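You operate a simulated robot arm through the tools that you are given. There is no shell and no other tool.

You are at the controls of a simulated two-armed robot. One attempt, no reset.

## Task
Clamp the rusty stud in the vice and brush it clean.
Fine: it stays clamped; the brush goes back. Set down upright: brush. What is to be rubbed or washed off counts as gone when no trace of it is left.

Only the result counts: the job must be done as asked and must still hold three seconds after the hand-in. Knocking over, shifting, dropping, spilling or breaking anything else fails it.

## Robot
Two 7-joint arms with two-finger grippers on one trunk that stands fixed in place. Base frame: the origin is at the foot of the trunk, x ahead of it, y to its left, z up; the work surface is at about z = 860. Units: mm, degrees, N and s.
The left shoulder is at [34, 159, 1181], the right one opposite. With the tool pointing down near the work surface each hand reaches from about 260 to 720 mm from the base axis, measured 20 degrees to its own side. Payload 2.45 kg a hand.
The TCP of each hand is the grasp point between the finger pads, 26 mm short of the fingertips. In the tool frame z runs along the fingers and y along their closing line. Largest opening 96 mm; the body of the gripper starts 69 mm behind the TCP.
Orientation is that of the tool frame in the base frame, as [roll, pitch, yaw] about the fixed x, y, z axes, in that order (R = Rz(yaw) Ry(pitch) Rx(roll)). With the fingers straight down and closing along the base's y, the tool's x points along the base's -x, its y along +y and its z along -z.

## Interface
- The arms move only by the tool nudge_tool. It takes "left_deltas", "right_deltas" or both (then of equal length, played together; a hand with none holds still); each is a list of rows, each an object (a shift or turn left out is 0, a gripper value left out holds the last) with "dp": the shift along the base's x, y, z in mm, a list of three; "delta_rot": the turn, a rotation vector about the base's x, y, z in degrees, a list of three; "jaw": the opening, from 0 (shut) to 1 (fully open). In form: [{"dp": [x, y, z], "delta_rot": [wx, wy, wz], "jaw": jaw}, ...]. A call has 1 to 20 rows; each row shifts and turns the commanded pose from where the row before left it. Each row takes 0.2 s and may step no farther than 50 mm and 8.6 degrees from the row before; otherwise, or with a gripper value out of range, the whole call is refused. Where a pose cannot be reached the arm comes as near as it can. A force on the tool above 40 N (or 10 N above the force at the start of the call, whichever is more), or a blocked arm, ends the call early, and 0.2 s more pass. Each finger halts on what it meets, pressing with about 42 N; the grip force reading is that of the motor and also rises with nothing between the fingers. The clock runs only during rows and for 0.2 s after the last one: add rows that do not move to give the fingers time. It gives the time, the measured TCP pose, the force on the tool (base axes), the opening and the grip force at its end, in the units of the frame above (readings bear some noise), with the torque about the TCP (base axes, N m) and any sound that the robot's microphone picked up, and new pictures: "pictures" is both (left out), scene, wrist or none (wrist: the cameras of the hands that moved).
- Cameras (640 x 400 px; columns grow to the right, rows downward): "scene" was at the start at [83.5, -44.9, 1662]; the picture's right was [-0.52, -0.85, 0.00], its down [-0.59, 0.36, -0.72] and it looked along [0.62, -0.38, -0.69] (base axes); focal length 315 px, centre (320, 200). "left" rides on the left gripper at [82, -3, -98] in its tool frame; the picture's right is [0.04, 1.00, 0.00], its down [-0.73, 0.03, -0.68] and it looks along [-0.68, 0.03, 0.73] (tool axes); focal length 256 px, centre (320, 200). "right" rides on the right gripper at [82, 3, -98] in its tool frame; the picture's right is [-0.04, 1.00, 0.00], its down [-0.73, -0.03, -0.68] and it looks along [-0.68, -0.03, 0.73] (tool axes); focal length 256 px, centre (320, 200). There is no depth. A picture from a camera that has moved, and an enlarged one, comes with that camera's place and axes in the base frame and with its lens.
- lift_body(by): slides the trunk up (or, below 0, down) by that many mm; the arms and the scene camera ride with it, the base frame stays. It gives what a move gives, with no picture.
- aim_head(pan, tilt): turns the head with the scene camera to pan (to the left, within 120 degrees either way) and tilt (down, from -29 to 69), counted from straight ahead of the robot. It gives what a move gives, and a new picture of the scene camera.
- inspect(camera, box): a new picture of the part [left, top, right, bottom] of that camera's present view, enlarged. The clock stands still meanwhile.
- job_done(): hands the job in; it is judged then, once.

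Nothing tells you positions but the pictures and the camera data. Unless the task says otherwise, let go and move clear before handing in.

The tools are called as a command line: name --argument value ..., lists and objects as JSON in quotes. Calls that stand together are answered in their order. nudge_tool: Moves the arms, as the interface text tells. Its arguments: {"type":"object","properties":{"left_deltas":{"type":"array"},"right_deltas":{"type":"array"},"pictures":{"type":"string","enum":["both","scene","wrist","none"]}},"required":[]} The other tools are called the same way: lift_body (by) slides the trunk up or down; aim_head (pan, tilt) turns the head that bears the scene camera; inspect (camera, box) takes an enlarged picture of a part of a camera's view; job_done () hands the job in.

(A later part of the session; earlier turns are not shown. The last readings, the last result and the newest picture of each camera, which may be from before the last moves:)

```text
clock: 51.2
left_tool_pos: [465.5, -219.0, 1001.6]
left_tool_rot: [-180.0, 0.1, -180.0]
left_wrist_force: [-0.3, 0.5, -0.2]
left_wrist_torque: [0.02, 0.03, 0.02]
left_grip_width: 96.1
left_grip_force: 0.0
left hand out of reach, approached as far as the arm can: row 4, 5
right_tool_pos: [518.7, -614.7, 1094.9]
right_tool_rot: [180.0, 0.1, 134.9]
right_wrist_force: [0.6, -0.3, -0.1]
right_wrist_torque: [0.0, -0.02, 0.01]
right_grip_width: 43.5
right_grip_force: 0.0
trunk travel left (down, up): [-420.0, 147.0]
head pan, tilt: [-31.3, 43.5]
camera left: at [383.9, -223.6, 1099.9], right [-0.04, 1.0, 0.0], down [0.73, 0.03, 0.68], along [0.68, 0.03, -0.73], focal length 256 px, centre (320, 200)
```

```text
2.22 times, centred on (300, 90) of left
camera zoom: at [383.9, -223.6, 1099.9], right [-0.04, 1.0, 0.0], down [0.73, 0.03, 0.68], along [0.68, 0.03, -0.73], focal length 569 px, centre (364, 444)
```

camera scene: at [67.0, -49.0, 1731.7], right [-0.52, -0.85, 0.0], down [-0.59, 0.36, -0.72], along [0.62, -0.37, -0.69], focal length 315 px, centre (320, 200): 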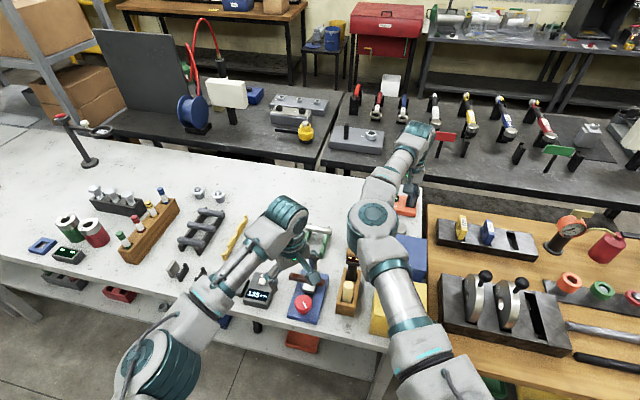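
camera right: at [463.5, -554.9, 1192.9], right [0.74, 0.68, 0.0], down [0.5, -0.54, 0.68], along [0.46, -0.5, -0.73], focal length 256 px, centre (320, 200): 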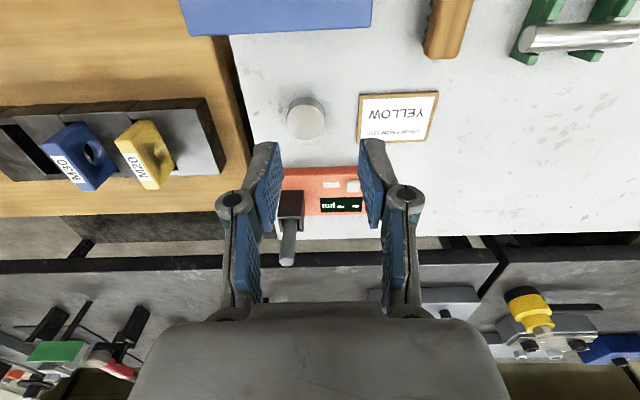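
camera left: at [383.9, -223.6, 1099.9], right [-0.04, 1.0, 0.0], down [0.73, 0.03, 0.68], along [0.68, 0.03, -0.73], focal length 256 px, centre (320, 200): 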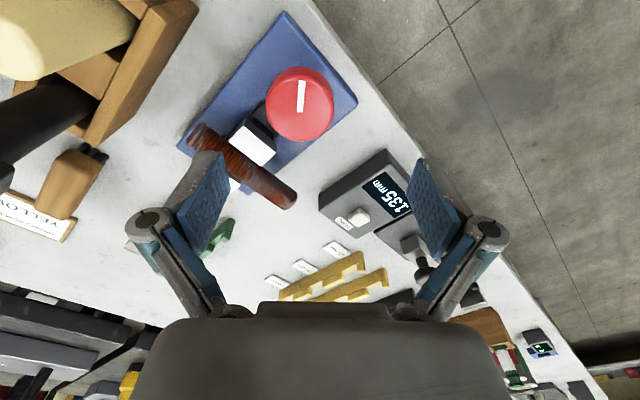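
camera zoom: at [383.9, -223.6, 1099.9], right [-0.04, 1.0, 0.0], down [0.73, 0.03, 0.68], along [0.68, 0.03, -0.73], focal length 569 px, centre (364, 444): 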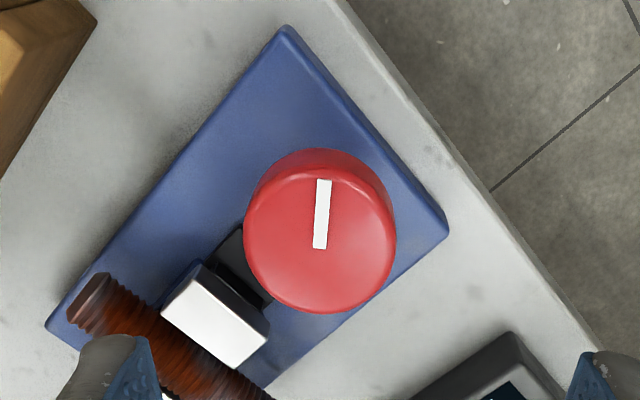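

The left arm stops about 15 mm short of the knob's line. I'll try turning the left hand clockwise, which suits the arm's azimuth, and then go on.

nudge_tool --left_deltas '[{"dp": [0, 0, 8], "delta_rot": [0, 0, -8]}, {"dp": [0, 0, 0], "delta_rot": [0, 0, -8]}, {"dp": [0, 0, 0], "delta_rot": [0, 0, -8]}, {"dp": [0, 0, 0], "delta_rot": [0, 0, -8]}, {"dp": [-3, -5, 0]}, {"dp": [-3, -5, 0]}, {"dp": [0, -4, 0]}, {"dp": [0, 0, 0]}]' --pictures "both"

```text
clock: 53.0
left_tool_pos: [465.5, -220.2, 1007.7]
left_tool_rot: [180.0, 0.0, 148.1]
left_wrist_force: [-1.0, 0.0, -1.0]
left_wrist_torque: [-0.02, -0.01, 0.0]
left_grip_width: 96.0
left_grip_force: 0.0
left hand out of reach, approached as far as the arm can: row 5, 6, 7
right_tool_pos: [519.3, -615.0, 1094.3]
right_tool_rot: [-179.9, 0.1, 134.9]
right_wrist_force: [-0.9, -0.1, 0.3]
right_wrist_torque: [-0.03, 0.02, 0.01]
right_grip_width: 43.1
right_grip_force: 0.2
trunk travel left (down, up): [-420.0, 147.0]
head pan, tilt: [-31.3, 43.5]
camera scene: at [66.5, -49.1, 1731.8], right [-0.52, -0.85, 0.0], down [-0.59, 0.36, -0.72], along [0.62, -0.37, -0.69], focal length 315 px, centre (320, 200)
camera left: at [394.8, -180.8, 1107.8], right [0.49, 0.87, 0.0], down [0.64, -0.36, 0.68], along [0.59, -0.34, -0.73], focal length 256 px, centre (320, 200)
```

scene: 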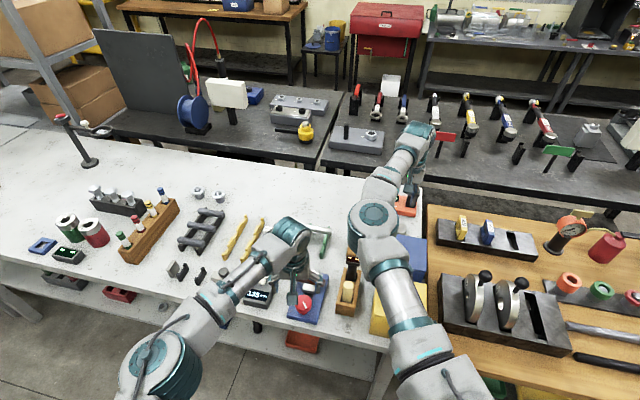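
left: 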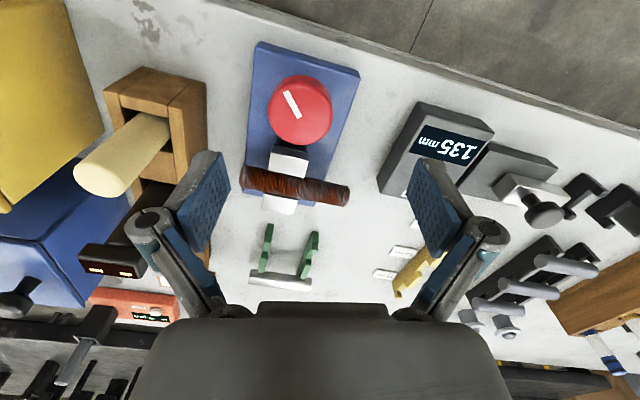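

Turning the wrist doesn't matter; it is an arm limit. I'll test a straight descent here.

nudge_tool --left_deltas '[{"dp": [0, 0, -15]}, {"dp": [0, 0, -15]}, {"dp": [-2, -3, 0]}, {"dp": [-2, -3, 0]}, {"dp": [0, 0, 0]}]' --pictures "none"

```text
clock: 54.2
left_tool_pos: [465.6, -219.8, 977.7]
left_tool_rot: [-179.9, 0.1, 148.1]
left_wrist_force: [1.0, -0.4, 0.1]
left_wrist_torque: [0.01, -0.01, 0.01]
left_grip_width: 96.0
left_grip_force: 0.0
left hand out of reach, approached as far as the arm can: row 2, 4
right_tool_pos: [518.5, -615.3, 1093.9]
right_tool_rot: [-179.9, 0.0, 134.9]
right_wrist_force: [-0.3, 0.5, -0.3]
right_wrist_torque: [0.02, 0.04, -0.01]
right_grip_width: 43.4
right_grip_force: 0.1
trunk travel left (down, up): [-420.0, 147.0]
head pan, tilt: [-31.3, 43.5]
```

I'll raise the trunk by 80 mm (which helped the other arm) and come back down with the left hand.

lift_body --by 80

nudge_tool --left_deltas '[{"dp": [0, 0, -20]}, {"dp": [0, 0, -20]}, {"dp": [0, 0, -20]}, {"dp": [0, 0, -20]}, {"dp": [-2, -4, 0]}, {"dp": [-2, -5, 0]}, {"dp": [-2, -5, 0]}, {"dp": [0, 0, 0]}]' --pictures "both"

```text
clock: 55.4
left_tool_pos: [464.8, -219.1, 1058.1]
left_tool_rot: [-180.0, 0.1, 148.0]
left_wrist_force: [-0.2, 0.5, -0.8]
left_wrist_torque: [-0.01, 0.0, 0.0]
left_grip_width: 96.0
left_grip_force: 0.1
right_tool_pos: [519.5, -614.9, 1175.6]
right_tool_rot: [-179.9, 0.1, 134.9]
right_wrist_force: [-0.8, -0.4, 0.1]
right_wrist_torque: [-0.02, -0.01, 0.04]
right_grip_width: 43.4
right_grip_force: 0.0
trunk travel left (down, up): [-500.0, 67.0]
head pan, tilt: [-31.3, 43.5]
```

```text
clock: 57.1
left_tool_pos: [472.3, -207.5, 996.0]
left_tool_rot: [-179.8, 0.2, 148.0]
left_wrist_force: [0.5, 1.0, 0.4]
left_wrist_torque: [0.05, -0.01, 0.02]
left_grip_width: 96.0
left_grip_force: 0.1
left hand out of reach, approached as far as the arm can: row 2, 4, 5, 6, 7
right_tool_pos: [519.1, -614.3, 1175.8]
right_tool_rot: [-179.9, 0.1, 135.0]
right_wrist_force: [-0.5, -0.3, 0.3]
right_wrist_torque: [0.01, -0.01, 0.01]
right_grip_width: 43.0
right_grip_force: 0.0
trunk travel left (down, up): [-500.0, 67.0]
head pan, tilt: [-31.3, 43.5]
camera scene: at [59.8, -49.3, 1811.7], right [-0.52, -0.85, 0.0], down [-0.59, 0.36, -0.72], along [0.62, -0.37, -0.69], focal length 315 px, centre (320, 200)
camera left: at [402.1, -167.2, 1095.8], right [0.49, 0.87, 0.0], down [0.64, -0.36, 0.68], along [0.59, -0.34, -0.73], focal length 256 px, centre (320, 200)
```

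scene: 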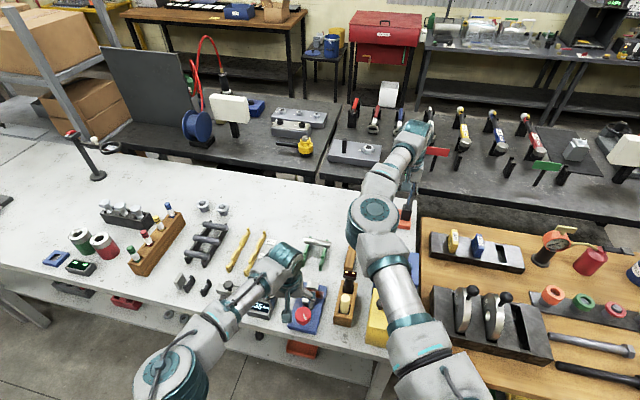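
left: 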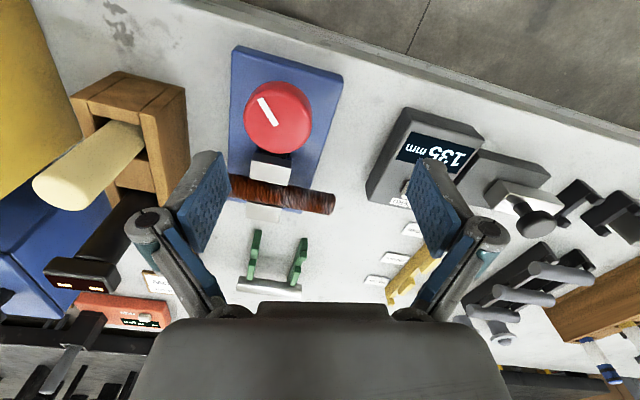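

Raising made it worse for the left arm, so lowering the trunk should help it. I'll raise both hands first so nothing is touched, then lower the trunk.

nudge_tool --left_deltas '[{"dp": [-2, 2, 40]}, {"dp": [-2, 2, 40]}, {"dp": [-2, 2, 40]}, {"dp": [-2, 2, 40]}, {"dp": [-2, 2, 40]}, {"dp": [0, 0, 0]}]' --right_deltas '[{"dp": [0, 0, 20]}, {"dp": [0, 0, 20]}, {"dp": [0, 0, 20]}, {"dp": [0, 0, 20]}, {"dp": [0, 0, 20]}, {"dp": [0, 0, 0]}]' --pictures "none"

lift_body --by -200

aim_head --pan -31 --tilt 48

```text
clock: 58.5
left_tool_pos: [461.4, -197.3, 1196.7]
left_tool_rot: [-179.9, 0.2, 148.0]
left_wrist_force: [0.5, -0.2, 0.1]
left_wrist_torque: [-0.03, 0.01, 0.03]
left_grip_width: 95.9
left_grip_force: 0.1
right_tool_pos: [520.5, -614.9, 1274.8]
right_tool_rot: [-179.9, -0.1, 135.0]
right_wrist_force: [-0.2, 0.8, -0.2]
right_wrist_torque: [-0.04, 0.03, 0.02]
right_grip_width: 43.2
right_grip_force: 0.0
trunk travel left (down, up): [-500.0, 67.0]
head pan, tilt: [-31.3, 43.5]
```

```text
clock: 60.7
left_tool_pos: [461.1, -195.3, 996.7]
left_tool_rot: [-179.9, 0.2, 148.1]
left_wrist_force: [-0.5, 0.6, -0.1]
left_wrist_torque: [-0.02, 0.0, -0.01]
left_grip_width: 96.4
left_grip_force: 0.1
right_tool_pos: [518.7, -614.3, 1076.6]
right_tool_rot: [180.0, 0.1, 134.9]
right_wrist_force: [-0.7, -0.8, 0.7]
right_wrist_torque: [-0.02, -0.03, -0.01]
right_grip_width: 43.1
right_grip_force: 0.1
trunk travel left (down, up): [-300.0, 267.0]
head pan, tilt: [-31.3, 43.5]
```

```text
clock: 61.4
left_tool_pos: [461.6, -196.5, 996.1]
left_tool_rot: [-179.8, 0.3, 148.1]
left_wrist_force: [0.6, 0.5, 0.8]
left_wrist_torque: [0.0, 0.0, 0.02]
left_grip_width: 96.0
left_grip_force: 0.1
right_tool_pos: [520.2, -613.8, 1075.1]
right_tool_rot: [179.9, 0.1, 134.9]
right_wrist_force: [0.9, -0.5, -0.6]
right_wrist_torque: [-0.01, 0.0, -0.02]
right_grip_width: 43.1
right_grip_force: 0.1
trunk travel left (down, up): [-300.0, 267.0]
head pan, tilt: [-31.0, 48.0]
camera scene: at [103.3, -46.1, 1605.3], right [-0.52, -0.86, 0.0], down [-0.64, 0.39, -0.66], along [0.57, -0.34, -0.75], focal length 315 px, centre (320, 200)
```

scene: 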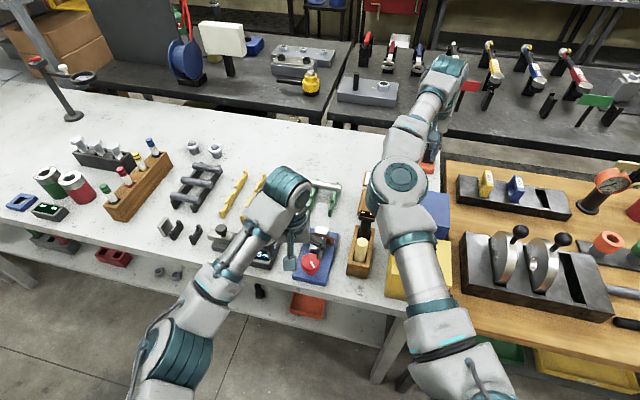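

Now trying to bring the left hand over the knob centre (458, -234).

nudge_tool --left_deltas '[{"dp": [0, -10, 0]}, {"dp": [-1, -10, 0]}, {"dp": [-1, -10, 0]}, {"dp": [-1, -8, 0]}, {"dp": [0, 0, 0]}]' --pictures "wrist"

inspect --camera "left" --box '[200, 0, 440, 180]'

```text
clock: 62.6
left_tool_pos: [460.0, -227.2, 996.9]
left_tool_rot: [-179.9, 0.2, 148.2]
left_wrist_force: [0.3, 0.3, 0.0]
left_wrist_torque: [-0.01, -0.02, -0.01]
left_grip_width: 96.0
left_grip_force: 0.0
left hand out of reach, approached as far as the arm can: row 4
right_tool_pos: [519.8, -614.8, 1076.7]
right_tool_rot: [-179.9, 0.2, 134.8]
right_wrist_force: [0.5, -0.3, -0.4]
right_wrist_torque: [-0.02, 0.0, 0.01]
right_grip_width: 42.9
right_grip_force: 0.0
trunk travel left (down, up): [-300.0, 267.0]
head pan, tilt: [-31.0, 48.0]
camera left: at [389.5, -187.1, 1096.6], right [0.49, 0.87, 0.0], down [0.64, -0.36, 0.68], along [0.59, -0.34, -0.73], focal length 256 px, centre (320, 200)
```

left: 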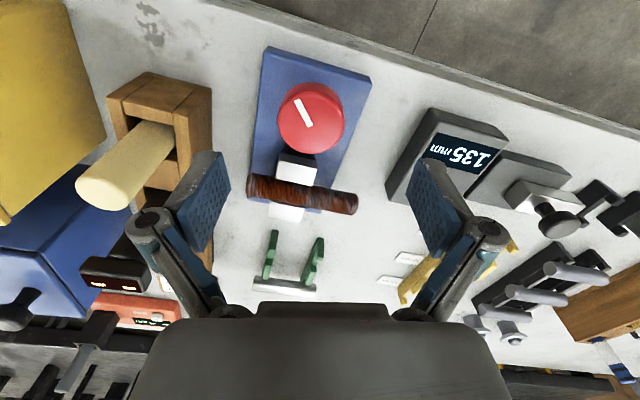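

```text
2.22 times, centred on (320, 90) of left
camera zoom: at [389.5, -187.1, 1096.6], right [0.49, 0.87, 0.0], down [0.64, -0.36, 0.68], along [0.59, -0.34, -0.73], focal length 569 px, centre (320, 444)
```

zoom: 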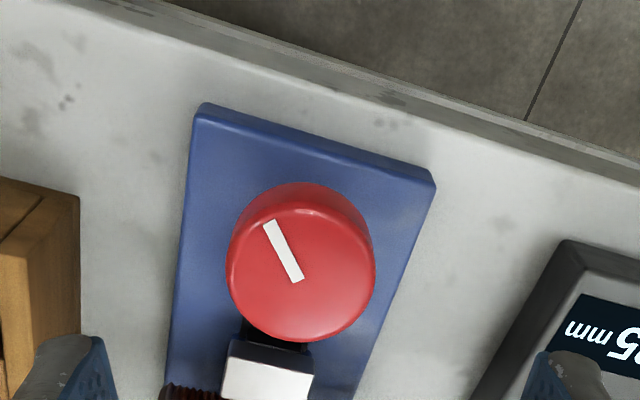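

Closer: (460, -227). Another 60 mm of trunk lowering should give the remaining 7 mm plus margin.

nudge_tool --left_deltas '[{"dp": [0, 2, 25]}, {"dp": [0, 2, 25]}, {"dp": [0, 2, 20]}, {"dp": [0, 0, 0]}]' --right_deltas '[{"dp": [0, 0, 20]}, {"dp": [0, 0, 20]}, {"dp": [0, 0, 20]}, {"dp": [0, 0, 0]}]' --pictures "none"

lift_body --by -70

nudge_tool --left_deltas '[{"dp": [0, -5, 0]}, {"dp": [0, -4, 0]}, {"dp": [0, -4, 0]}, {"dp": [0, 0, 0]}]' --pictures "wrist"

inspect --camera "left" --box '[200, 0, 440, 180]'

```text
clock: 63.6
left_tool_pos: [463.3, -219.2, 1068.1]
left_tool_rot: [-179.8, 0.2, 148.1]
left_wrist_force: [-0.1, 0.0, 0.1]
left_wrist_torque: [0.01, -0.01, -0.01]
left_grip_width: 95.9
left_grip_force: 0.0
left hand out of reach, approached as far as the arm can: row 3
right_tool_pos: [519.2, -612.5, 1135.6]
right_tool_rot: [-179.9, -0.2, 134.9]
right_wrist_force: [-1.0, 1.1, -0.4]
right_wrist_torque: [0.03, 0.0, -0.04]
right_grip_width: 43.6
right_grip_force: 0.0
trunk travel left (down, up): [-300.0, 267.0]
head pan, tilt: [-31.0, 48.0]
```

```text
clock: 64.7
left_tool_pos: [461.5, -217.8, 998.6]
left_tool_rot: [-179.8, 0.3, 148.1]
left_wrist_force: [0.2, -0.8, -0.3]
left_wrist_torque: [-0.03, -0.03, 0.02]
left_grip_width: 95.7
left_grip_force: 0.1
right_tool_pos: [517.3, -613.3, 1068.0]
right_tool_rot: [-180.0, 0.1, 134.9]
right_wrist_force: [-0.3, 0.8, 0.2]
right_wrist_torque: [-0.01, 0.0, 0.02]
right_grip_width: 43.1
right_grip_force: 0.0
trunk travel left (down, up): [-230.0, 337.0]
head pan, tilt: [-31.0, 48.0]
```

```text
clock: 65.7
left_tool_pos: [464.7, -223.2, 998.7]
left_tool_rot: [-179.9, 0.2, 148.1]
left_wrist_force: [-0.6, 0.1, 0.5]
left_wrist_torque: [-0.01, -0.04, 0.0]
left_grip_width: 96.2
left_grip_force: 0.2
left hand out of reach, approached as far as the arm can: row 2, 3
right_tool_pos: [518.9, -613.8, 1066.3]
right_tool_rot: [-179.9, -0.1, 134.8]
right_wrist_force: [0.2, -0.3, -0.2]
right_wrist_torque: [0.02, 0.03, 0.02]
right_grip_width: 43.2
right_grip_force: 0.0
trunk travel left (down, up): [-230.0, 337.0]
head pan, tilt: [-31.0, 48.0]
camera left: at [394.1, -184.0, 1097.3], right [0.49, 0.87, 0.0], down [0.64, -0.36, 0.68], along [0.59, -0.34, -0.73], focal length 256 px, centre (320, 200)
```

left: 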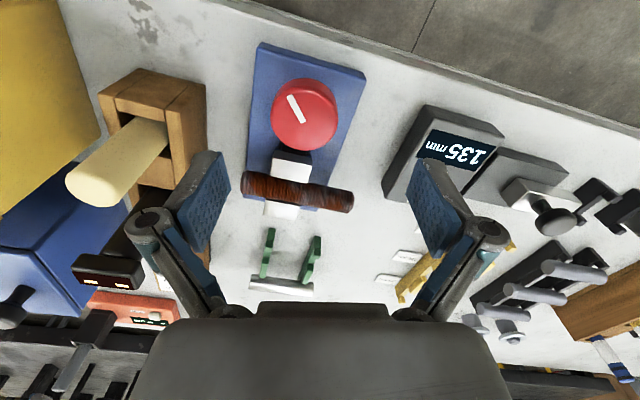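

```text
2.22 times, centred on (320, 90) of left
camera zoom: at [394.1, -184.0, 1097.3], right [0.49, 0.87, 0.0], down [0.64, -0.36, 0.68], along [0.59, -0.34, -0.73], focal length 569 px, centre (320, 444)
```

zoom: 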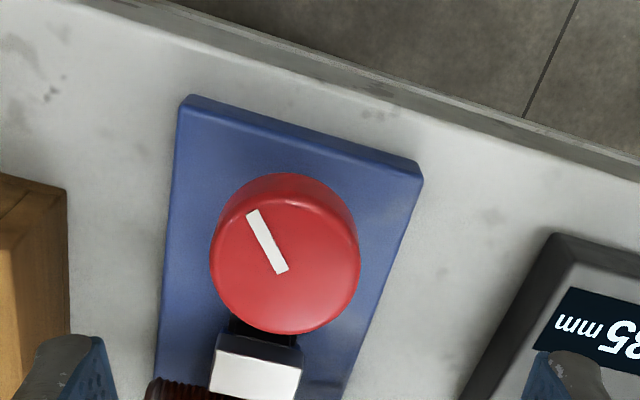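

The best margin is near this trunk height, but still ~1° short. A slight tilt of the hand (fingers pointing inward) will bridge it; I'll first turn the left hand so the tilt axis coincides with its closing line (yaw ≈ -133°), which also gives room for clockwise turning.

nudge_tool --left_deltas '[{"dp": [-1, 2, 2], "delta_rot": [0, 0, 8]}, {"delta_rot": [0, 0, 8]}, {"delta_rot": [0, 0, 8]}, {"delta_rot": [0, 0, 8]}, {"delta_rot": [0, 0, 8]}, {"delta_rot": [0, 0, 8]}, {"delta_rot": [0, 0, 8]}, {"delta_rot": [0, 0, 8]}, {"delta_rot": [0, 0, 8]}, {"delta_rot": [0, 0, 7]}, {"delta_rot": [-2.9, 2.7, 0]}, {"delta_rot": [-2.9, 2.7, 0]}, {"dp": [0, 0, 0]}]' --pictures "both"

```text
clock: 68.5
left_tool_pos: [463.4, -222.4, 1001.3]
left_tool_rot: [-179.9, -7.7, -132.9]
left_wrist_force: [0.3, -0.1, -0.1]
left_wrist_torque: [0.0, -0.04, -0.01]
left_grip_width: 96.2
left_grip_force: 0.1
right_tool_pos: [518.3, -613.3, 1065.5]
right_tool_rot: [179.9, 0.2, 134.9]
right_wrist_force: [-0.1, -0.5, 0.4]
right_wrist_torque: [-0.01, -0.04, 0.03]
right_grip_width: 43.0
right_grip_force: 0.0
trunk travel left (down, up): [-230.0, 337.0]
head pan, tilt: [-31.0, 48.0]
camera scene: at [150.1, -45.9, 1533.0], right [-0.52, -0.86, 0.0], down [-0.64, 0.39, -0.66], along [0.57, -0.34, -0.75], focal length 315 px, centre (320, 200)
camera left: at [420.3, -274.5, 1110.1], right [-0.76, 0.65, 0.01], down [0.53, 0.62, 0.57], along [0.37, 0.44, -0.82], focal length 256 px, centre (320, 200)
```

scene: 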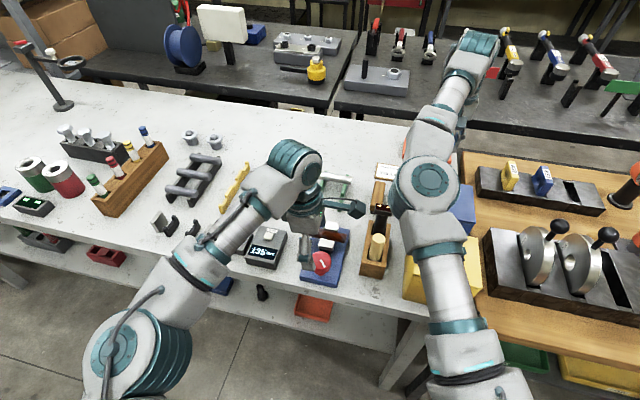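
left: 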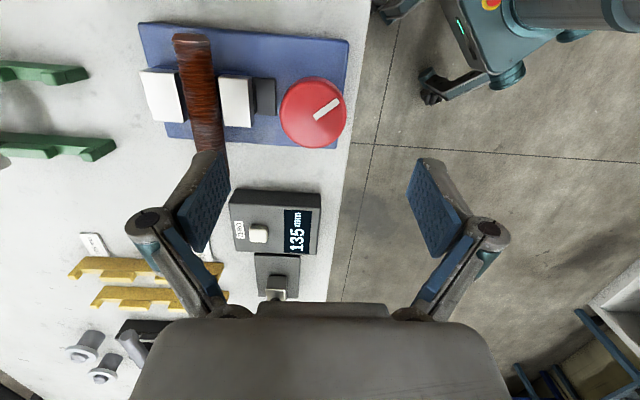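

The tilt works and the knob is in view. Let me enlarge it to align precisely.

inspect --camera "left" --box '[220, 40, 400, 180]'

```text
2.86 times, centred on (310, 110) of left
camera zoom: at [420.3, -274.5, 1110.1], right [-0.76, 0.65, 0.01], down [0.53, 0.62, 0.57], along [0.37, 0.44, -0.82], focal length 731 px, centre (349, 457)
```

zoom: 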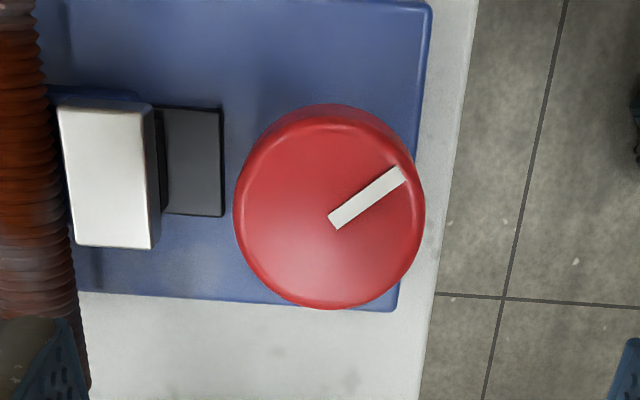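

Knob centre ≈ (460.2, -233.5), diameter 48 mm. I'll narrow the left jaw to ~62 mm (to clear jaw A) and align above the knob.

nudge_tool --left_deltas '[{"dp": [-1.6, -5.5, -5], "jaw": 0.65}, {"dp": [-1.6, -5.6, -10]}, {"dp": [0, 0, -15]}, {"dp": [0, 0, 0]}]' --pictures "wrist"

inspect --camera "left" --box '[200, 40, 440, 240]'

```text
clock: 69.5
left_tool_pos: [459.4, -232.6, 971.3]
left_tool_rot: [-180.0, -7.6, -132.9]
left_wrist_force: [0.4, 0.2, 0.4]
left_wrist_torque: [0.0, -0.04, -0.03]
left_grip_width: 62.2
left_grip_force: 0.0
right_tool_pos: [518.4, -614.7, 1067.4]
right_tool_rot: [179.9, 0.1, 134.9]
right_wrist_force: [-0.2, -1.0, 0.2]
right_wrist_torque: [0.01, -0.01, -0.01]
right_grip_width: 43.2
right_grip_force: 0.0
trunk travel left (down, up): [-230.0, 337.0]
head pan, tilt: [-31.0, 48.0]
camera left: at [416.8, -285.3, 1079.6], right [-0.76, 0.65, 0.01], down [0.53, 0.62, 0.58], along [0.37, 0.44, -0.82], focal length 256 px, centre (320, 200)
```

left: 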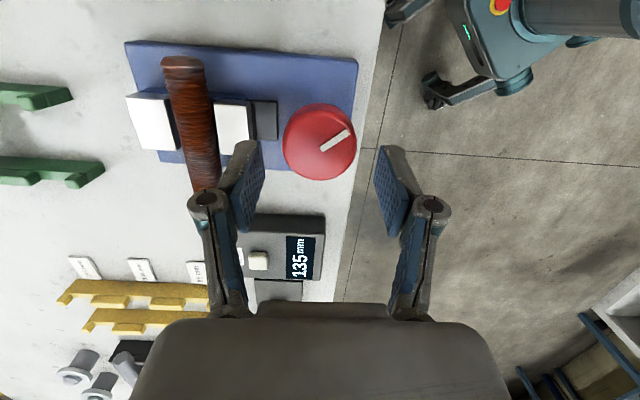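

```text
2.00 times, centred on (320, 140) of left
camera zoom: at [416.8, -285.3, 1079.6], right [-0.76, 0.65, 0.01], down [0.53, 0.62, 0.58], along [0.37, 0.44, -0.82], focal length 512 px, centre (320, 320)
```

zoom: 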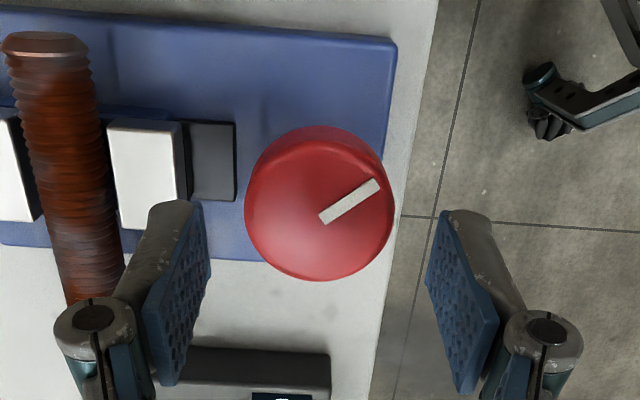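

Well centred on the knob. Descending onto it with the fingers on both sides.

nudge_tool --left_deltas '[{"dp": [0.5, -0.8, -12]}, {"dp": [0, 0, -12]}, {"dp": [0, 0, -12]}, {"dp": [0, 0, -8]}, {"dp": [0, 0, -4]}, {"dp": [0, 0, 0]}]' --pictures "both"

inspect --camera "left" --box '[160, 60, 480, 280]'

inspect --camera "scene" --box '[230, 180, 410, 310]'

```text
clock: 70.8
left_tool_pos: [462.0, -232.6, 919.9]
left_tool_rot: [179.9, -7.7, -132.9]
left_wrist_force: [-0.6, 0.4, -0.1]
left_wrist_torque: [-0.01, 0.01, -0.01]
left_grip_width: 62.4
left_grip_force: 0.0
right_tool_pos: [520.2, -613.7, 1065.8]
right_tool_rot: [-179.9, 0.2, 134.9]
right_wrist_force: [0.3, -0.2, 0.6]
right_wrist_torque: [0.0, 0.01, 0.0]
right_grip_width: 43.6
right_grip_force: 0.0
trunk travel left (down, up): [-230.0, 337.0]
head pan, tilt: [-31.0, 48.0]
camera scene: at [150.4, -46.0, 1533.0], right [-0.52, -0.86, 0.0], down [-0.64, 0.39, -0.66], along [0.57, -0.34, -0.75], focal length 315 px, centre (320, 200)
camera left: at [418.0, -285.0, 1030.9], right [-0.76, 0.65, 0.01], down [0.53, 0.62, 0.58], along [0.37, 0.44, -0.82], focal length 256 px, centre (320, 200)
```

scene: 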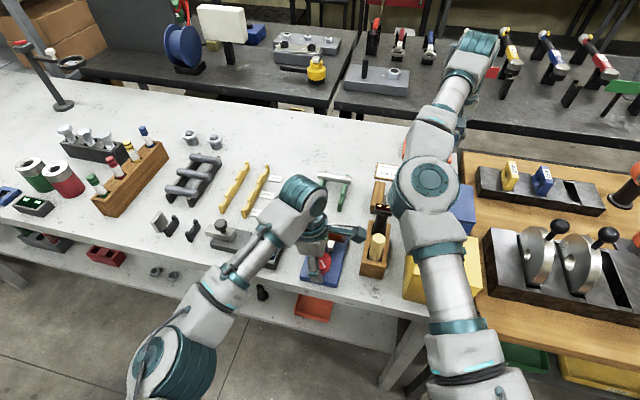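
left: 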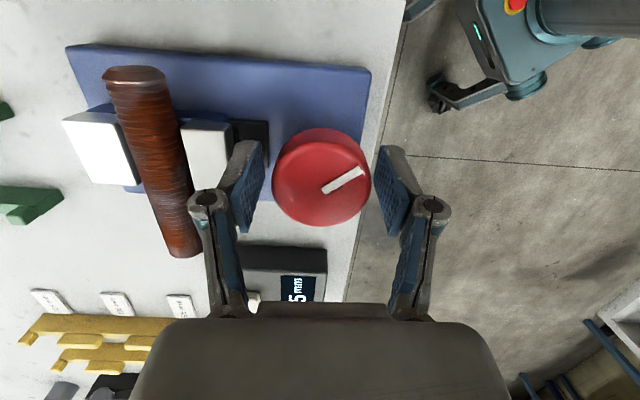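

```text
1.82 times, centred on (320, 170) of left
camera zoom: at [418.0, -285.0, 1030.9], right [-0.76, 0.65, 0.01], down [0.53, 0.62, 0.58], along [0.37, 0.44, -0.82], focal length 465 px, centre (320, 254)
```

zoom: 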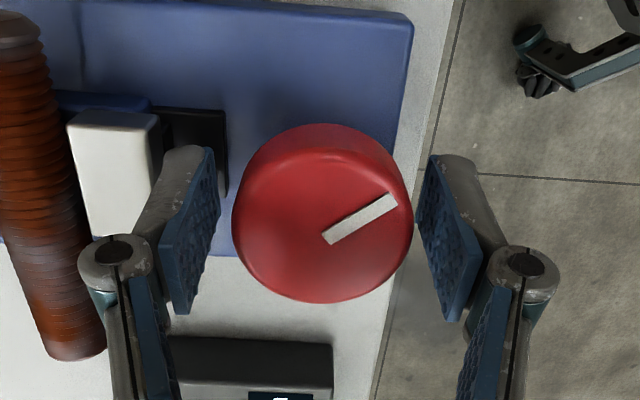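

```text
3.08 times, centred on (320, 245) of scene
camera zoom: at [150.4, -46.0, 1533.0], right [-0.52, -0.86, 0.0], down [-0.64, 0.39, -0.66], along [0.57, -0.34, -0.75], focal length 968 px, centre (320, 62)
```

zoom: 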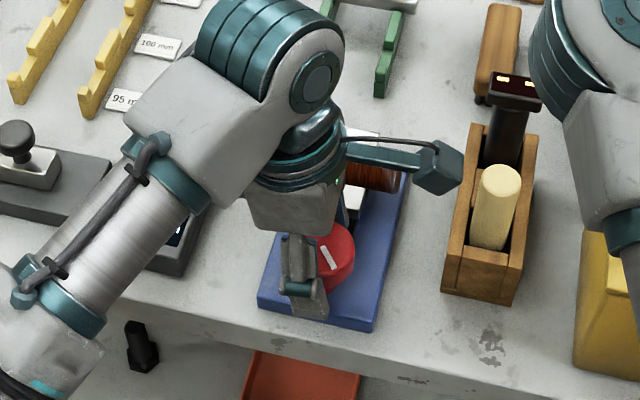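

Fingers are around the knob. I'll trim position by ~1.5 mm and close on it.

nudge_tool --left_deltas '[{"dp": [-1, -1, 0]}, {"jaw": 0.5}, {"jaw": 0}, {"dp": [0, 0, 0]}, {"dp": [0, 0, 0]}]' --pictures "wrist"

```text
clock: 72.0
left_tool_pos: [459.5, -233.7, 921.2]
left_tool_rot: [180.0, -7.7, -133.0]
left_wrist_force: [-5.5, 1.9, -1.8]
left_wrist_torque: [-0.05, 0.26, 0.01]
left_grip_width: 46.6
left_grip_force: 44.9
right_tool_pos: [518.1, -613.8, 1067.0]
right_tool_rot: [180.0, 0.1, 134.8]
right_wrist_force: [-0.4, -0.2, 0.9]
right_wrist_torque: [0.03, -0.03, 0.0]
right_grip_width: 43.2
right_grip_force: 0.0
trunk travel left (down, up): [-230.0, 337.0]
head pan, tilt: [-31.0, 48.0]
camera left: at [416.0, -286.3, 1030.9], right [-0.76, 0.65, 0.01], down [0.54, 0.62, 0.57], along [0.37, 0.44, -0.82], focal length 256 px, centre (320, 200)
```

left: 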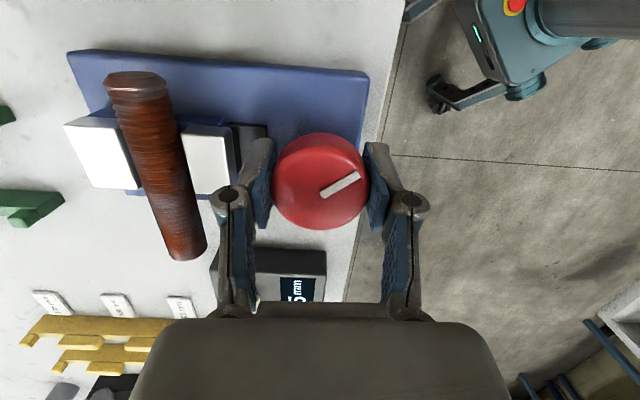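

The knob is gripped (46.6 mm). I'll turn it clockwise a little and see which way the jaw moves.

nudge_tool --left_deltas '[{"delta_rot": [0, 0, -5]}, {"delta_rot": [0, 0, -5]}, {"delta_rot": [0, 0, -5]}, {"delta_rot": [0, 0, -5]}, {"dp": [0, 0, 0]}]' --pictures "wrist"

inspect --camera "left" --box '[40, 30, 400, 280]'

```text
clock: 73.2
left_tool_pos: [460.1, -233.5, 921.3]
left_tool_rot: [179.9, -7.7, -153.0]
left_wrist_force: [-10.9, 7.9, -15.9]
left_wrist_torque: [0.45, -0.29, 0.04]
left_grip_width: 46.6
left_grip_force: 44.8
right_tool_pos: [517.2, -613.2, 1066.6]
right_tool_rot: [-179.9, 0.1, 134.8]
right_wrist_force: [-0.3, 0.1, -0.3]
right_wrist_torque: [-0.03, 0.01, -0.02]
right_grip_width: 43.0
right_grip_force: 0.1
trunk travel left (down, up): [-230.0, 337.0]
head pan, tilt: [-31.0, 48.0]
camera left: at [401.0, -268.2, 1031.0], right [-0.49, 0.87, 0.01], down [0.72, 0.4, 0.57], along [0.5, 0.29, -0.82], focal length 256 px, centre (320, 200)
```

left: 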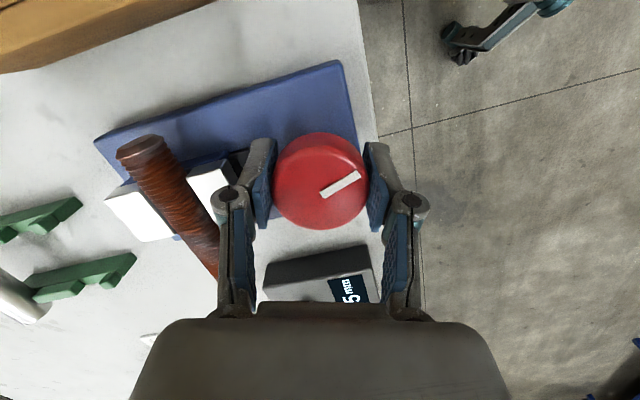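

```text
1.60 times, centred on (220, 155) of left
camera zoom: at [401.0, -268.2, 1031.0], right [-0.49, 0.87, 0.01], down [0.72, 0.4, 0.57], along [0.5, 0.29, -0.82], focal length 410 px, centre (480, 272)
```

zoom: 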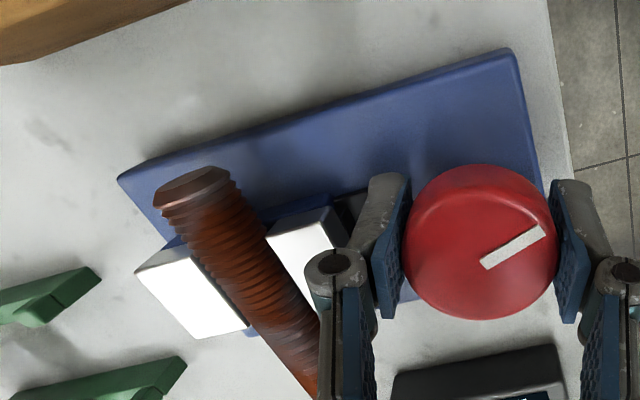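

The knob turns with the hand. Continuing clockwise.

nudge_tool --left_deltas '[{"delta_rot": [0, 0, -6]}, {"delta_rot": [0, 0, -6]}, {"delta_rot": [0, 0, -6]}, {"delta_rot": [0, 0, -6]}, {"delta_rot": [0, 0, -6]}, {"dp": [0, 0, 0]}]' --pictures "wrist"

inspect --camera "left" --box '[40, 30, 400, 280]'

```text
clock: 73.8
left_tool_pos: [459.6, -233.5, 921.3]
left_tool_rot: [-179.9, -8.4, -163.3]
left_wrist_force: [-2.6, -12.4, -11.9]
left_wrist_torque: [0.75, -0.56, 0.0]
left_grip_width: 47.0
left_grip_force: 45.0
left hand out of reach, approached as far as the arm can: row 2
right_tool_pos: [518.4, -615.4, 1066.9]
right_tool_rot: [179.8, 0.1, 134.9]
right_wrist_force: [0.5, 0.5, -1.0]
right_wrist_torque: [-0.06, 0.06, 0.01]
right_grip_width: 43.2
right_grip_force: 0.0
trunk travel left (down, up): [-230.0, 337.0]
head pan, tilt: [-31.0, 48.0]
stopped in row 2 (left hand): the force on the tool passed its limit at 44 N (the readings are from after the stop); the commanded pose is now the measured one
camera left: at [397.3, -256.3, 1032.3], right [-0.32, 0.95, 0.0], down [0.78, 0.27, 0.57], along [0.53, 0.19, -0.82], focal length 256 px, centre (320, 200)
```

left: 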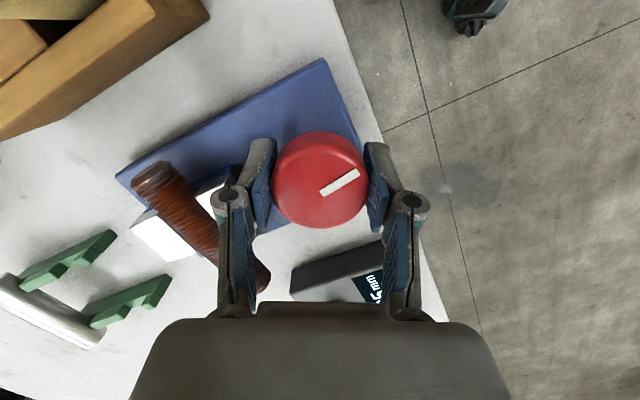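

```text
1.60 times, centred on (220, 155) of left
camera zoom: at [397.3, -256.3, 1032.3], right [-0.32, 0.95, 0.0], down [0.78, 0.27, 0.57], along [0.53, 0.19, -0.82], focal length 410 px, centre (480, 272)
```

zoom: 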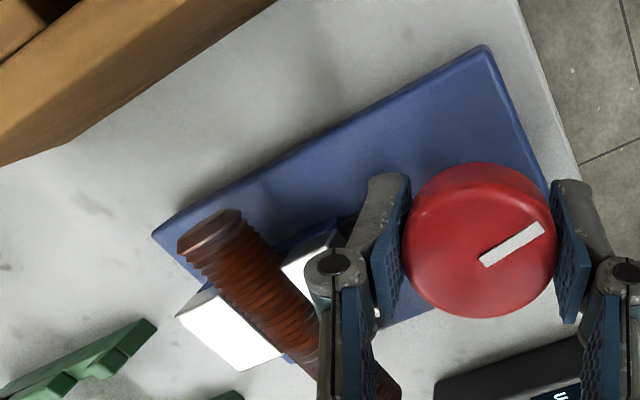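

The knob turned about 30° before the arm reached its limit. I'll release, swing the hand back counter-clockwise and look at the jaw.

nudge_tool --left_deltas '[{"jaw": 0.62}, {"dp": [0, 0, 0]}, {"delta_rot": [0, 0, 7]}, {"delta_rot": [0, 0, 7]}, {"delta_rot": [0, 0, 8]}, {"delta_rot": [0, 0, 8]}, {"dp": [0, 0, 0]}]' --pictures "wrist"

inspect --camera "left" --box '[60, 30, 420, 280]'

```text
clock: 75.4
left_tool_pos: [458.6, -230.2, 923.3]
left_tool_rot: [-179.7, -7.9, -133.1]
left_wrist_force: [-0.1, -0.6, 0.2]
left_wrist_torque: [-0.01, 0.03, -0.03]
left_grip_width: 59.6
left_grip_force: 0.0
right_tool_pos: [514.3, -612.9, 1070.0]
right_tool_rot: [179.9, 0.3, 134.9]
right_wrist_force: [-0.2, 0.3, 0.4]
right_wrist_torque: [-0.01, 0.02, 0.02]
right_grip_width: 43.1
right_grip_force: 0.1
trunk travel left (down, up): [-230.0, 337.0]
head pan, tilt: [-31.0, 48.0]
camera left: at [414.8, -282.3, 1033.8], right [-0.76, 0.65, 0.0], down [0.54, 0.62, 0.57], along [0.37, 0.43, -0.82], focal length 256 px, centre (320, 200)
```

left: 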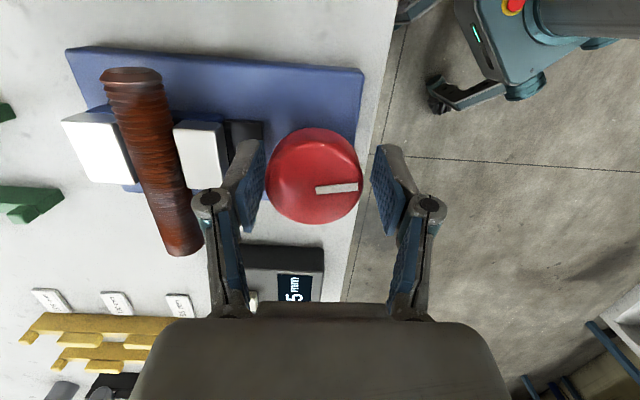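

```text
1.60 times, centred on (240, 155) of left
camera zoom: at [414.8, -282.3, 1033.8], right [-0.76, 0.65, 0.0], down [0.54, 0.62, 0.57], along [0.37, 0.43, -0.82], focal length 410 px, centre (448, 272)
```

zoom: 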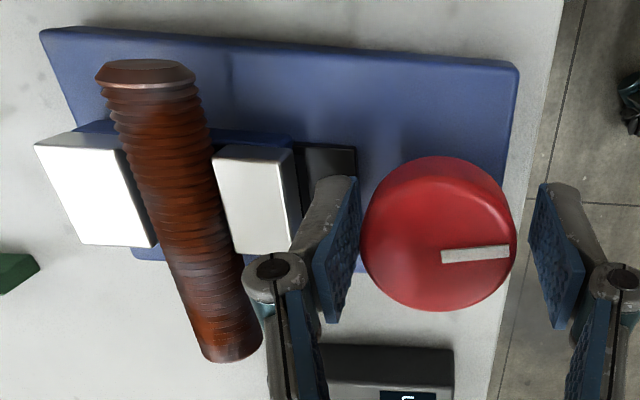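

Clockwise closes the jaw (~1.6 mm for 30°), so roughly 220–250° more is needed. I'll do repeated strokes: swing back to about -108°, re-centre, grip and turn.

nudge_tool --left_deltas '[{"dp": [0, -2, -1], "delta_rot": [0, 0, 8]}, {"dp": [0, -2.5, -1], "delta_rot": [0, 0, 8]}, {"delta_rot": [0, 0, 8]}, {"dp": [0, 0, 0]}]' --pictures "wrist"

inspect --camera "left" --box '[160, 60, 480, 260]'

```text
clock: 76.4
left_tool_pos: [457.5, -233.9, 922.0]
left_tool_rot: [-179.7, -8.0, -109.2]
left_wrist_force: [0.3, 0.8, -0.3]
left_wrist_torque: [-0.03, 0.01, 0.0]
left_grip_width: 59.4
left_grip_force: 0.1
right_tool_pos: [516.4, -611.1, 1069.4]
right_tool_rot: [-180.0, 0.4, 134.9]
right_wrist_force: [-0.1, 0.4, 0.7]
right_wrist_torque: [0.01, 0.01, 0.03]
right_grip_width: 43.4
right_grip_force: 0.0
trunk travel left (down, up): [-230.0, 337.0]
head pan, tilt: [-31.0, 48.0]
camera left: at [438.7, -299.2, 1032.5], right [-0.96, 0.29, 0.0], down [0.24, 0.79, 0.57], along [0.16, 0.55, -0.82], focal length 256 px, centre (320, 200)
```

left: 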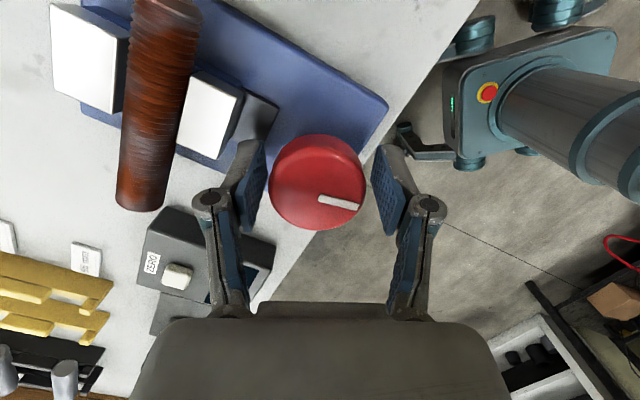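

```text
2.00 times, centred on (320, 160) of left
camera zoom: at [438.7, -299.2, 1032.5], right [-0.96, 0.29, 0.0], down [0.24, 0.79, 0.57], along [0.16, 0.55, -0.82], focal length 512 px, centre (320, 280)
```

zoom: 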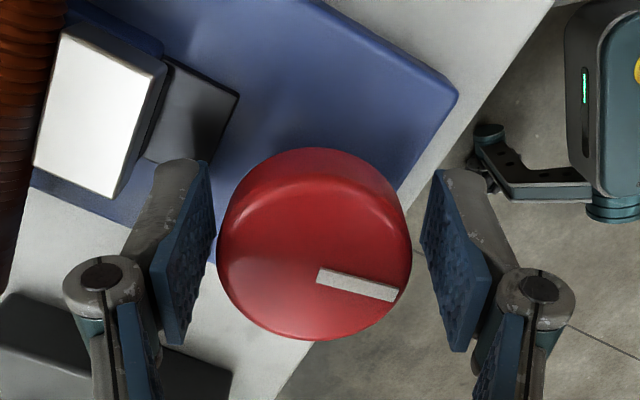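

Small offset remains; I'll shift ~2 mm, grip and turn 42° clockwise.

nudge_tool --left_deltas '[{"dp": [1.8, 1.2, -1]}, {"jaw": 0}, {"dp": [0, 0, 0]}, {"delta_rot": [0, 0, -6]}, {"delta_rot": [0, 0, -6]}, {"delta_rot": [0, 0, -6]}, {"delta_rot": [0, 0, -6]}, {"delta_rot": [0, 0, -6]}, {"delta_rot": [0, 0, -6]}, {"delta_rot": [0, 0, -6]}, {"dp": [0, 0, 0]}]' --pictures "wrist"

```text
clock: 78.8
left_tool_pos: [461.7, -232.9, 922.5]
left_tool_rot: [-179.6, -8.1, -151.3]
left_wrist_force: [-2.3, -2.3, -2.7]
left_wrist_torque: [-0.01, -0.31, 0.01]
left_grip_width: 46.5
left_grip_force: 44.8
right_tool_pos: [515.2, -611.7, 1069.7]
right_tool_rot: [180.0, 0.4, 134.9]
right_wrist_force: [-0.7, -0.6, -0.9]
right_wrist_torque: [0.01, 0.02, 0.0]
right_grip_width: 42.9
right_grip_force: 0.1
trunk travel left (down, up): [-230.0, 337.0]
head pan, tilt: [-31.0, 48.0]
camera left: at [403.9, -268.2, 1031.7], right [-0.52, 0.86, 0.0], down [0.7, 0.42, 0.57], along [0.49, 0.29, -0.82], focal length 256 px, centre (320, 200)
```

left: 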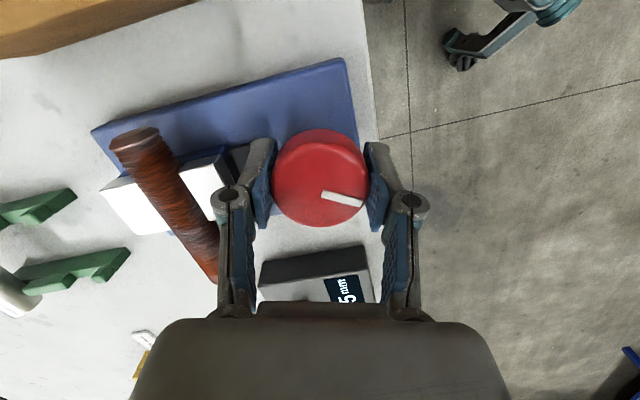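

That stroke went smoothly (total ≈72°). Repeating: release, swing back 42°, grip, turn 42°.

nudge_tool --left_deltas '[{"jaw": 0.62}, {"dp": [0, 0, 0]}, {"delta_rot": [0, 0, 7]}, {"delta_rot": [0, 0, 7]}, {"delta_rot": [0, 0, 7]}, {"delta_rot": [0, 0, 7]}, {"delta_rot": [0, 0, 7]}, {"delta_rot": [0, 0, 7]}, {"dp": [0, 0, 0]}, {"jaw": 0}, {"dp": [0, 0, 0]}, {"delta_rot": [0, 0, -6]}, {"delta_rot": [0, 0, -6]}, {"delta_rot": [0, 0, -6]}, {"delta_rot": [0, 0, -6]}, {"delta_rot": [0, 0, -6]}, {"delta_rot": [0, 0, -6]}, {"delta_rot": [0, 0, -6]}, {"dp": [0, 0, 0]}]' --pictures "wrist"

```text
clock: 82.8
left_tool_pos: [460.7, -232.9, 921.5]
left_tool_rot: [-179.8, -8.1, -151.2]
left_wrist_force: [-1.0, 0.1, -6.0]
left_wrist_torque: [0.23, -0.06, 0.88]
left_grip_width: 46.9
left_grip_force: 45.1
right_tool_pos: [515.0, -613.4, 1070.6]
right_tool_rot: [180.0, 0.4, 134.9]
right_wrist_force: [-0.1, -0.4, 0.9]
right_wrist_torque: [0.02, 0.02, -0.01]
right_grip_width: 43.1
right_grip_force: 0.0
trunk travel left (down, up): [-230.0, 337.0]
head pan, tilt: [-31.0, 48.0]
camera left: at [404.2, -268.1, 1031.5], right [-0.52, 0.86, 0.0], down [0.7, 0.42, 0.57], along [0.49, 0.29, -0.82], focal length 256 px, centre (320, 200)
```

left: 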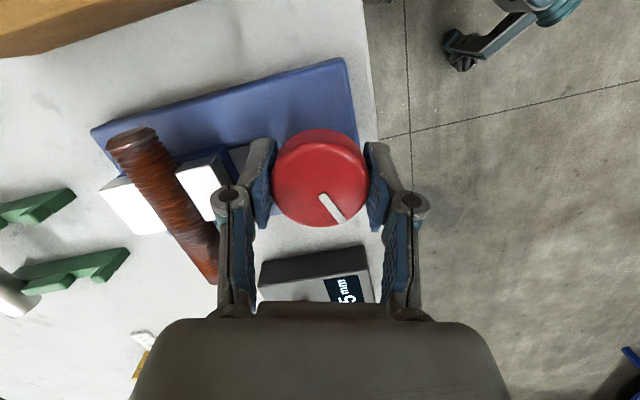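

A resisting torque of 0.88 N·m has appeared — the jaw may be reaching the stud. Let me look closely.

inspect --camera "left" --box '[80, 80, 300, 300]'

inspect --camera "scene" --box '[280, 200, 400, 300]'

```text
1.82 times, centred on (190, 190) of left
camera zoom: at [404.2, -268.1, 1031.5], right [-0.52, 0.86, 0.0], down [0.7, 0.42, 0.57], along [0.49, 0.29, -0.82], focal length 465 px, centre (556, 218)
```

zoom: 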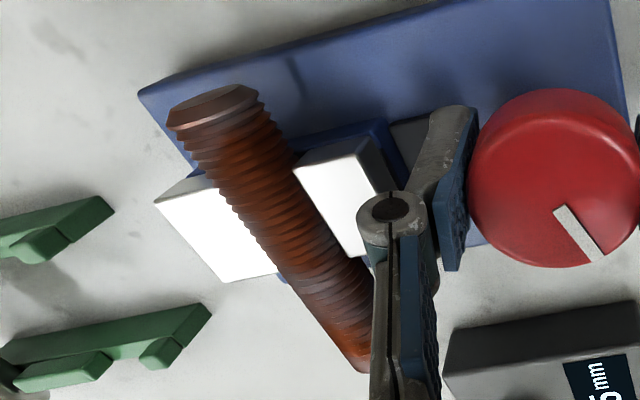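

```text
4.00 times, centred on (340, 250) of scene
camera zoom: at [151.3, -46.7, 1532.8], right [-0.52, -0.86, 0.0], down [-0.64, 0.39, -0.66], along [0.57, -0.34, -0.75], focal length 1259 px, centre (240, 0)
```

zoom: 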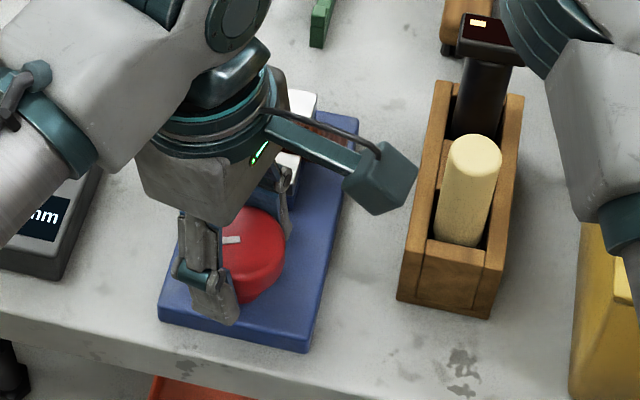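

Jaw A looks to be touching the stud. I'll release, swing back and take a look before the next stroke.

nudge_tool --left_deltas '[{"jaw": 0.62}, {"dp": [0, 0, 0]}, {"delta_rot": [0, 0, 7]}, {"delta_rot": [0, 0, 7]}, {"delta_rot": [0, 0, 7]}, {"delta_rot": [0, 0, 7]}, {"delta_rot": [0, 0, 7]}, {"delta_rot": [0, 0, 7]}, {"dp": [0, 0, 0]}]' --pictures "wrist"

inspect --camera "left" --box '[20, 0, 380, 240]'

```text
clock: 84.8
left_tool_pos: [459.8, -232.0, 921.6]
left_tool_rot: [-179.8, -8.0, -109.0]
left_wrist_force: [0.5, -0.1, -1.0]
left_wrist_torque: [-0.01, -0.01, 0.01]
left_grip_width: 59.7
left_grip_force: 0.0
right_tool_pos: [515.4, -611.2, 1070.3]
right_tool_rot: [180.0, 0.3, 135.0]
right_wrist_force: [0.3, -0.1, 1.4]
right_wrist_torque: [0.0, -0.04, 0.02]
right_grip_width: 43.1
right_grip_force: 0.1
trunk travel left (down, up): [-230.0, 337.0]
head pan, tilt: [-31.0, 48.0]
camera left: at [440.5, -298.1, 1031.7], right [-0.96, 0.29, 0.0], down [0.24, 0.79, 0.57], along [0.16, 0.55, -0.82], focal length 256 px, centre (320, 200)
```

left: 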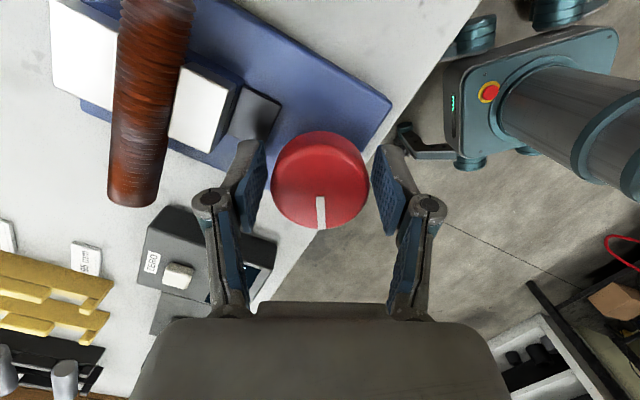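

```text
1.67 times, centred on (200, 120) of left
camera zoom: at [440.5, -298.1, 1031.7], right [-0.96, 0.29, 0.0], down [0.24, 0.79, 0.57], along [0.16, 0.55, -0.82], focal length 427 px, centre (520, 333)
```

zoom: 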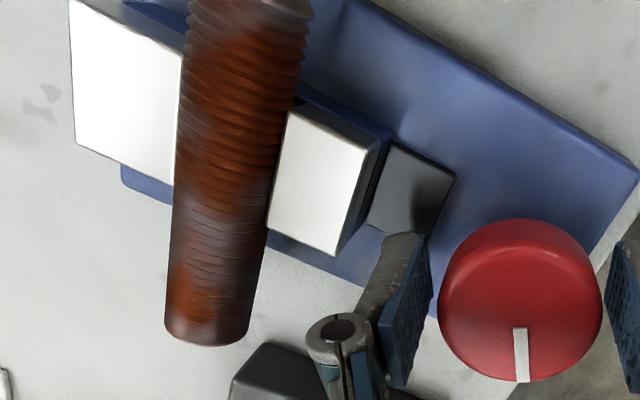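

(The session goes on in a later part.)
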